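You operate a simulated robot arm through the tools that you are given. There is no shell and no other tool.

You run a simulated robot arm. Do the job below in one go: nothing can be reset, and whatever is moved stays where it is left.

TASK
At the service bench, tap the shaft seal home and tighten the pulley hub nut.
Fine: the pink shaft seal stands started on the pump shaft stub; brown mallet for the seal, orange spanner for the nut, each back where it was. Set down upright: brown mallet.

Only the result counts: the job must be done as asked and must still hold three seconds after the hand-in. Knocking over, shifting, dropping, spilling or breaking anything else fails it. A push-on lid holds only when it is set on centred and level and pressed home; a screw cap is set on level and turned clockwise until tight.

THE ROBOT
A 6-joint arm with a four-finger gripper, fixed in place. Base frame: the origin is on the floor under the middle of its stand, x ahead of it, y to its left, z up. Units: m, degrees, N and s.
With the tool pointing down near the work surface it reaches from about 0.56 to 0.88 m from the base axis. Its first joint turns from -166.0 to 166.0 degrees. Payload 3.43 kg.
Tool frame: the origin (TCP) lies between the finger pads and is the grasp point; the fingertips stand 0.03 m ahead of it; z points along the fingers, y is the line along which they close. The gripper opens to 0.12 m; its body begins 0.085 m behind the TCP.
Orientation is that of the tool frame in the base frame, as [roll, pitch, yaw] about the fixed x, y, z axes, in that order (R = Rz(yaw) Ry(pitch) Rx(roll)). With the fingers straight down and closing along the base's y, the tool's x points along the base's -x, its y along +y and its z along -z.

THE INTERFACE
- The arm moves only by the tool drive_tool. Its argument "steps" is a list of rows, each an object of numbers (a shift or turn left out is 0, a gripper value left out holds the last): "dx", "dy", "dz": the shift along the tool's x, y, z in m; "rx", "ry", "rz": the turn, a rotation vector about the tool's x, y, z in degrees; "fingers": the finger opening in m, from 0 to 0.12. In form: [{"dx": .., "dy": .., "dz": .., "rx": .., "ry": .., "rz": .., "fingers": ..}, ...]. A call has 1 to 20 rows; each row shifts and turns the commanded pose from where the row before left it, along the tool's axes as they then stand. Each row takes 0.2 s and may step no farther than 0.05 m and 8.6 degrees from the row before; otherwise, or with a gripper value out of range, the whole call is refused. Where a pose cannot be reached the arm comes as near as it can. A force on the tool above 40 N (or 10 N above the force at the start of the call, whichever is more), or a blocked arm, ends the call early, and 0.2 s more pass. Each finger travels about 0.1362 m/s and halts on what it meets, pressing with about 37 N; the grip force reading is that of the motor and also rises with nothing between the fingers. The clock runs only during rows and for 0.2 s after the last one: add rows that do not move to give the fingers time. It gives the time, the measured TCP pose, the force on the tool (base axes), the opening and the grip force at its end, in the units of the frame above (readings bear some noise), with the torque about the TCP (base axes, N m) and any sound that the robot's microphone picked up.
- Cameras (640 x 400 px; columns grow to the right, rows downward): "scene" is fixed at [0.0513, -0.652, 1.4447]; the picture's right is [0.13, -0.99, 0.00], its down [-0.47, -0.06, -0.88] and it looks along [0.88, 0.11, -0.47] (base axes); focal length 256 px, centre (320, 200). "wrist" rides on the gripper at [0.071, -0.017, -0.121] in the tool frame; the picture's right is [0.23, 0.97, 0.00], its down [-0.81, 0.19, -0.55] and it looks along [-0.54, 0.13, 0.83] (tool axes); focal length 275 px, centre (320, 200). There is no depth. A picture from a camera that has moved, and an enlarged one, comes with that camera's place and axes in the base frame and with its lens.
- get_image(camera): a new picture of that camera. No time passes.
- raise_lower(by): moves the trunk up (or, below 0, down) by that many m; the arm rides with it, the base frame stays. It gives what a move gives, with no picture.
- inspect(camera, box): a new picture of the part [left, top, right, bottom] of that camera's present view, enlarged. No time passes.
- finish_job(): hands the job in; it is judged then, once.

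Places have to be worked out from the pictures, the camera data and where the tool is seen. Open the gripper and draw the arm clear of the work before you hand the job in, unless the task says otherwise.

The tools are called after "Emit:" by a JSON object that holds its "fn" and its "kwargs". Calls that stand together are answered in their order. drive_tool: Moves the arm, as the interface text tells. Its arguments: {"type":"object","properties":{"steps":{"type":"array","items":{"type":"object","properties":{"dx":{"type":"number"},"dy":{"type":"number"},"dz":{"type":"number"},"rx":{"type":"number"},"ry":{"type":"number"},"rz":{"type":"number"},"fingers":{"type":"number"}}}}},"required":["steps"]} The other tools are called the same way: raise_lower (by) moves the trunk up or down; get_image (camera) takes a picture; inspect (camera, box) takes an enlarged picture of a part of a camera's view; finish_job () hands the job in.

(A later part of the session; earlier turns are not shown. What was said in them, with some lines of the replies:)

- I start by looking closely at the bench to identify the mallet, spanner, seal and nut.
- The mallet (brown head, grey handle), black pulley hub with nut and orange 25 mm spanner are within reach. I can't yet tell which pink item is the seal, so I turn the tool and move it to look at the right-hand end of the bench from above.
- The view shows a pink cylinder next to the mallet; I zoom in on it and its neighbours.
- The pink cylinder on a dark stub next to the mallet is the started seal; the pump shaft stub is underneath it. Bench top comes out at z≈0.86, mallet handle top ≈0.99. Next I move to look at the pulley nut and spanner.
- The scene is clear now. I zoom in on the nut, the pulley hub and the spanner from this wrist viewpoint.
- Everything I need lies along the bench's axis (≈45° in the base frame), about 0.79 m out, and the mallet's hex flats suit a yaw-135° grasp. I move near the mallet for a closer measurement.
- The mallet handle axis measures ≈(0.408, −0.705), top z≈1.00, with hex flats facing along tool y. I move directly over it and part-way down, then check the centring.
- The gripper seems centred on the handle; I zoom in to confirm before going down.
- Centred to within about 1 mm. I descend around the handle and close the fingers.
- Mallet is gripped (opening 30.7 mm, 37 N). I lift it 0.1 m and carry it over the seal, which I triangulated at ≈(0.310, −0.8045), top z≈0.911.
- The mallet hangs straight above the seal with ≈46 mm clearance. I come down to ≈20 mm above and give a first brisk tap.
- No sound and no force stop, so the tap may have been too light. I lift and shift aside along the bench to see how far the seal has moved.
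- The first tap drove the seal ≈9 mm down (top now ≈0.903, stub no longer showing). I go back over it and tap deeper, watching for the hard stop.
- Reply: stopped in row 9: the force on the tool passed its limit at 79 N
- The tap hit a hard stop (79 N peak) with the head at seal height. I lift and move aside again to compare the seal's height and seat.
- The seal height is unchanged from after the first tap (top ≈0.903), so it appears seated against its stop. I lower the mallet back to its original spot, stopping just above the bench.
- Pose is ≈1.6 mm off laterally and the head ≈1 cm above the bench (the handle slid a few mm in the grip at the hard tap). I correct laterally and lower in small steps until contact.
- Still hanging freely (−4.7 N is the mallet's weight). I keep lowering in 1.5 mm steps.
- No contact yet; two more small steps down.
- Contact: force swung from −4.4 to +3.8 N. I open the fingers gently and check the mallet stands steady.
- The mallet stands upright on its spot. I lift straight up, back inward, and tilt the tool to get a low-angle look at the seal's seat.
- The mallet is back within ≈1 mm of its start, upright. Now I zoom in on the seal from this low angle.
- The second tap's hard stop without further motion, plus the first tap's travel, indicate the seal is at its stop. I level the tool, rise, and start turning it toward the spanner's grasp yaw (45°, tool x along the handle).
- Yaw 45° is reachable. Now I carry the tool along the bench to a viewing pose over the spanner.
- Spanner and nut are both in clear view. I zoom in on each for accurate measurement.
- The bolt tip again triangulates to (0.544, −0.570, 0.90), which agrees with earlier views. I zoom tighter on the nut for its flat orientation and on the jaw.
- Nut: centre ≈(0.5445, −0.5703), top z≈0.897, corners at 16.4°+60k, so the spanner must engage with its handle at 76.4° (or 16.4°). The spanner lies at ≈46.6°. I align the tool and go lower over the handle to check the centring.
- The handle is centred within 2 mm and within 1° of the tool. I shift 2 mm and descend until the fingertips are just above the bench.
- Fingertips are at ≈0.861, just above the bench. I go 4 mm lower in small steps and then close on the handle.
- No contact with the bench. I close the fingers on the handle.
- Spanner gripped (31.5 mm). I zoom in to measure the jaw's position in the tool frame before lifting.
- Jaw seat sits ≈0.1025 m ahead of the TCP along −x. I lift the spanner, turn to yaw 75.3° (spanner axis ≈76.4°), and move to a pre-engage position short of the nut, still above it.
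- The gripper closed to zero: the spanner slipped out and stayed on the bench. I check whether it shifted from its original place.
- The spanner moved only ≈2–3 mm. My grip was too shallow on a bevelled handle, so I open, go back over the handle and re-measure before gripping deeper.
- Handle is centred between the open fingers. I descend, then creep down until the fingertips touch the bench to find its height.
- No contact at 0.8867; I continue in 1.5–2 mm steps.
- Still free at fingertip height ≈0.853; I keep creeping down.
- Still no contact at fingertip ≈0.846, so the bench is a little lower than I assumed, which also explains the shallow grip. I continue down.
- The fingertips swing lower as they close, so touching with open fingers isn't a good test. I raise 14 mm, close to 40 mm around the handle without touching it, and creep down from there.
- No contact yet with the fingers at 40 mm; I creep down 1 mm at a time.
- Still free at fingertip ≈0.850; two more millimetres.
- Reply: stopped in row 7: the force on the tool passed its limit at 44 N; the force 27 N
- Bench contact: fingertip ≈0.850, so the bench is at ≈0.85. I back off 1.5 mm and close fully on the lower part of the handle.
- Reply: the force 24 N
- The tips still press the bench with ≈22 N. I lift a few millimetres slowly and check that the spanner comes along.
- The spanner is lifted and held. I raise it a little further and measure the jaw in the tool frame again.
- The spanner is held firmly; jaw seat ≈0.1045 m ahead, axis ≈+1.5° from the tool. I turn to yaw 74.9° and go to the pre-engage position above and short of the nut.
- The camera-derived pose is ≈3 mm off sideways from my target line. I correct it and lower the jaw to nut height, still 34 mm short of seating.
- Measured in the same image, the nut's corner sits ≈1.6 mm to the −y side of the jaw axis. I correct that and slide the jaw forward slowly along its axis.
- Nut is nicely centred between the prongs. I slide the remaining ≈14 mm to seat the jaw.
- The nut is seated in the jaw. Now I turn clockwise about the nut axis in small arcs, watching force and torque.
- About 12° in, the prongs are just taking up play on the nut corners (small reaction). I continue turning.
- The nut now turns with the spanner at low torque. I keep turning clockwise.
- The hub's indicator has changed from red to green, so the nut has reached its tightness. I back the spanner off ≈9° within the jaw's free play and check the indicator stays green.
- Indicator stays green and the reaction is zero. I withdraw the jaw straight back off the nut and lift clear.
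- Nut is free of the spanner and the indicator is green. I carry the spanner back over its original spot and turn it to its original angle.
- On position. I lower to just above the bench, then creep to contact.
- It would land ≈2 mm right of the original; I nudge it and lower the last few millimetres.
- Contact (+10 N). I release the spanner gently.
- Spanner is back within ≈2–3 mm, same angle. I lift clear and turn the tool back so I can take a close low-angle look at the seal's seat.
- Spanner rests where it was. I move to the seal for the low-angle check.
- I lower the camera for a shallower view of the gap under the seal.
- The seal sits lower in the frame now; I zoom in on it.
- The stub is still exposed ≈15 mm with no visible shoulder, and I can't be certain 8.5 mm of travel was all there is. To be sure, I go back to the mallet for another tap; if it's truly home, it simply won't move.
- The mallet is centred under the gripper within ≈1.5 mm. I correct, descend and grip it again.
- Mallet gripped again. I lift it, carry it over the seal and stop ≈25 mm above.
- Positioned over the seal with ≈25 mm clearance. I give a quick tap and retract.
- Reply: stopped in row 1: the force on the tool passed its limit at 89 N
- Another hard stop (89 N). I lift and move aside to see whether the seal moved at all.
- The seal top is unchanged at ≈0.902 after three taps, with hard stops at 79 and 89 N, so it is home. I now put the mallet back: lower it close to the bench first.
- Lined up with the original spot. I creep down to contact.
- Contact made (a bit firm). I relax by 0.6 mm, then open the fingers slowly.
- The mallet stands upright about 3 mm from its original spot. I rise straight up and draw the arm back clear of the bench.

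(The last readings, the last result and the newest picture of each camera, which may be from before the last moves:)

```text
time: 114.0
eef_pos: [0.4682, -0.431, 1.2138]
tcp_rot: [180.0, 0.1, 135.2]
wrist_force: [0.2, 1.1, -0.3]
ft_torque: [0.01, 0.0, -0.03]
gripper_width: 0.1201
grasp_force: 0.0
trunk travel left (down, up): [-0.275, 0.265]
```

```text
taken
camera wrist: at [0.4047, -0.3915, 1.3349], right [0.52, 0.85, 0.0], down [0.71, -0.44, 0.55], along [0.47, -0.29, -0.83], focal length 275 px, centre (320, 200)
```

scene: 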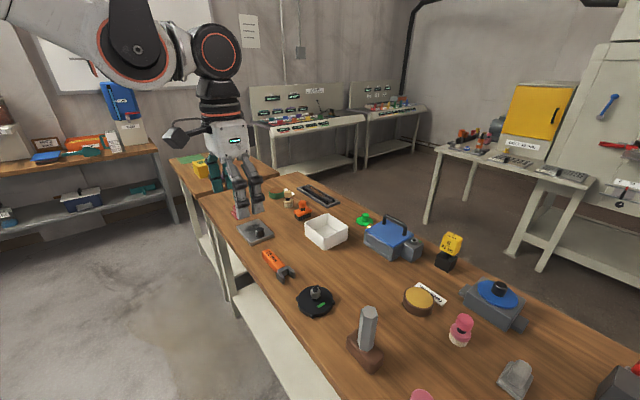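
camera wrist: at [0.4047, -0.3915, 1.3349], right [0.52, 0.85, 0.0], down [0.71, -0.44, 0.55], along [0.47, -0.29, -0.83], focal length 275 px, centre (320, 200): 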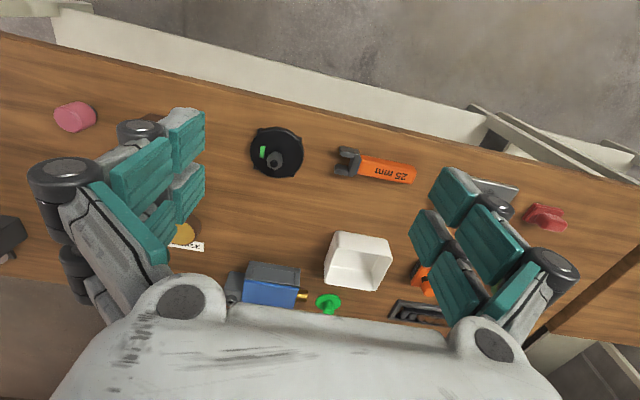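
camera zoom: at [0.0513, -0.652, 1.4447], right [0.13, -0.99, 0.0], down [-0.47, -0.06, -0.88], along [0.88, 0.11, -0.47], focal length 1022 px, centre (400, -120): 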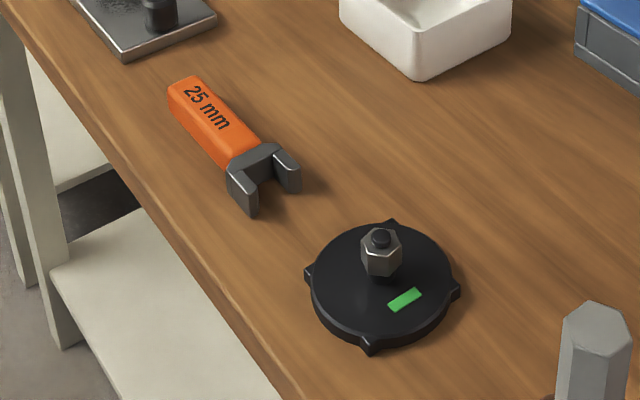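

Seal home after the taps, the hub indicator green, the spanner back within 2–3 mm and the mallet upright within ≈4 mm of its start. Nothing else has moved, the gripper is open and the arm is clear, so I hand the job in.

Emit:
{"fn": "finish_job", "kwargs": {}}

```text
The job is handed in.
```

I tapped the shaft seal down to a hard stop and tightened the pulley hub nut, then put both tools back and handed the job in.

- **Seal:** The first tap drove it about 8.5 mm down. Two more taps met a hard stop (79 N and 89 N) and did not move it further. About 15 mm of the stub still shows under the seal and there was no home signal. I take it as home because it would not move any further.
- **Nut:** I turned it clockwise with the orange spanner until the marker on the hub changed from red to green. It stayed green after I took the spanner off. I never felt much resistance while turning, so the green marker is my only evidence that it is tight. I did not confirm the 6 N m shown on the yellow sign.
- **Tools:** The mallet stands upright about 4 mm from where it started. The spanner lies within about 3 mm of its original spot, at the same angle. On my first try it slipped out of the gripper while still on the bench, shifting a few millimetres; that is included in the figure above.

Nothing else appears to have moved in the final pictures. The gripper is open and the arm is clear of the bench.
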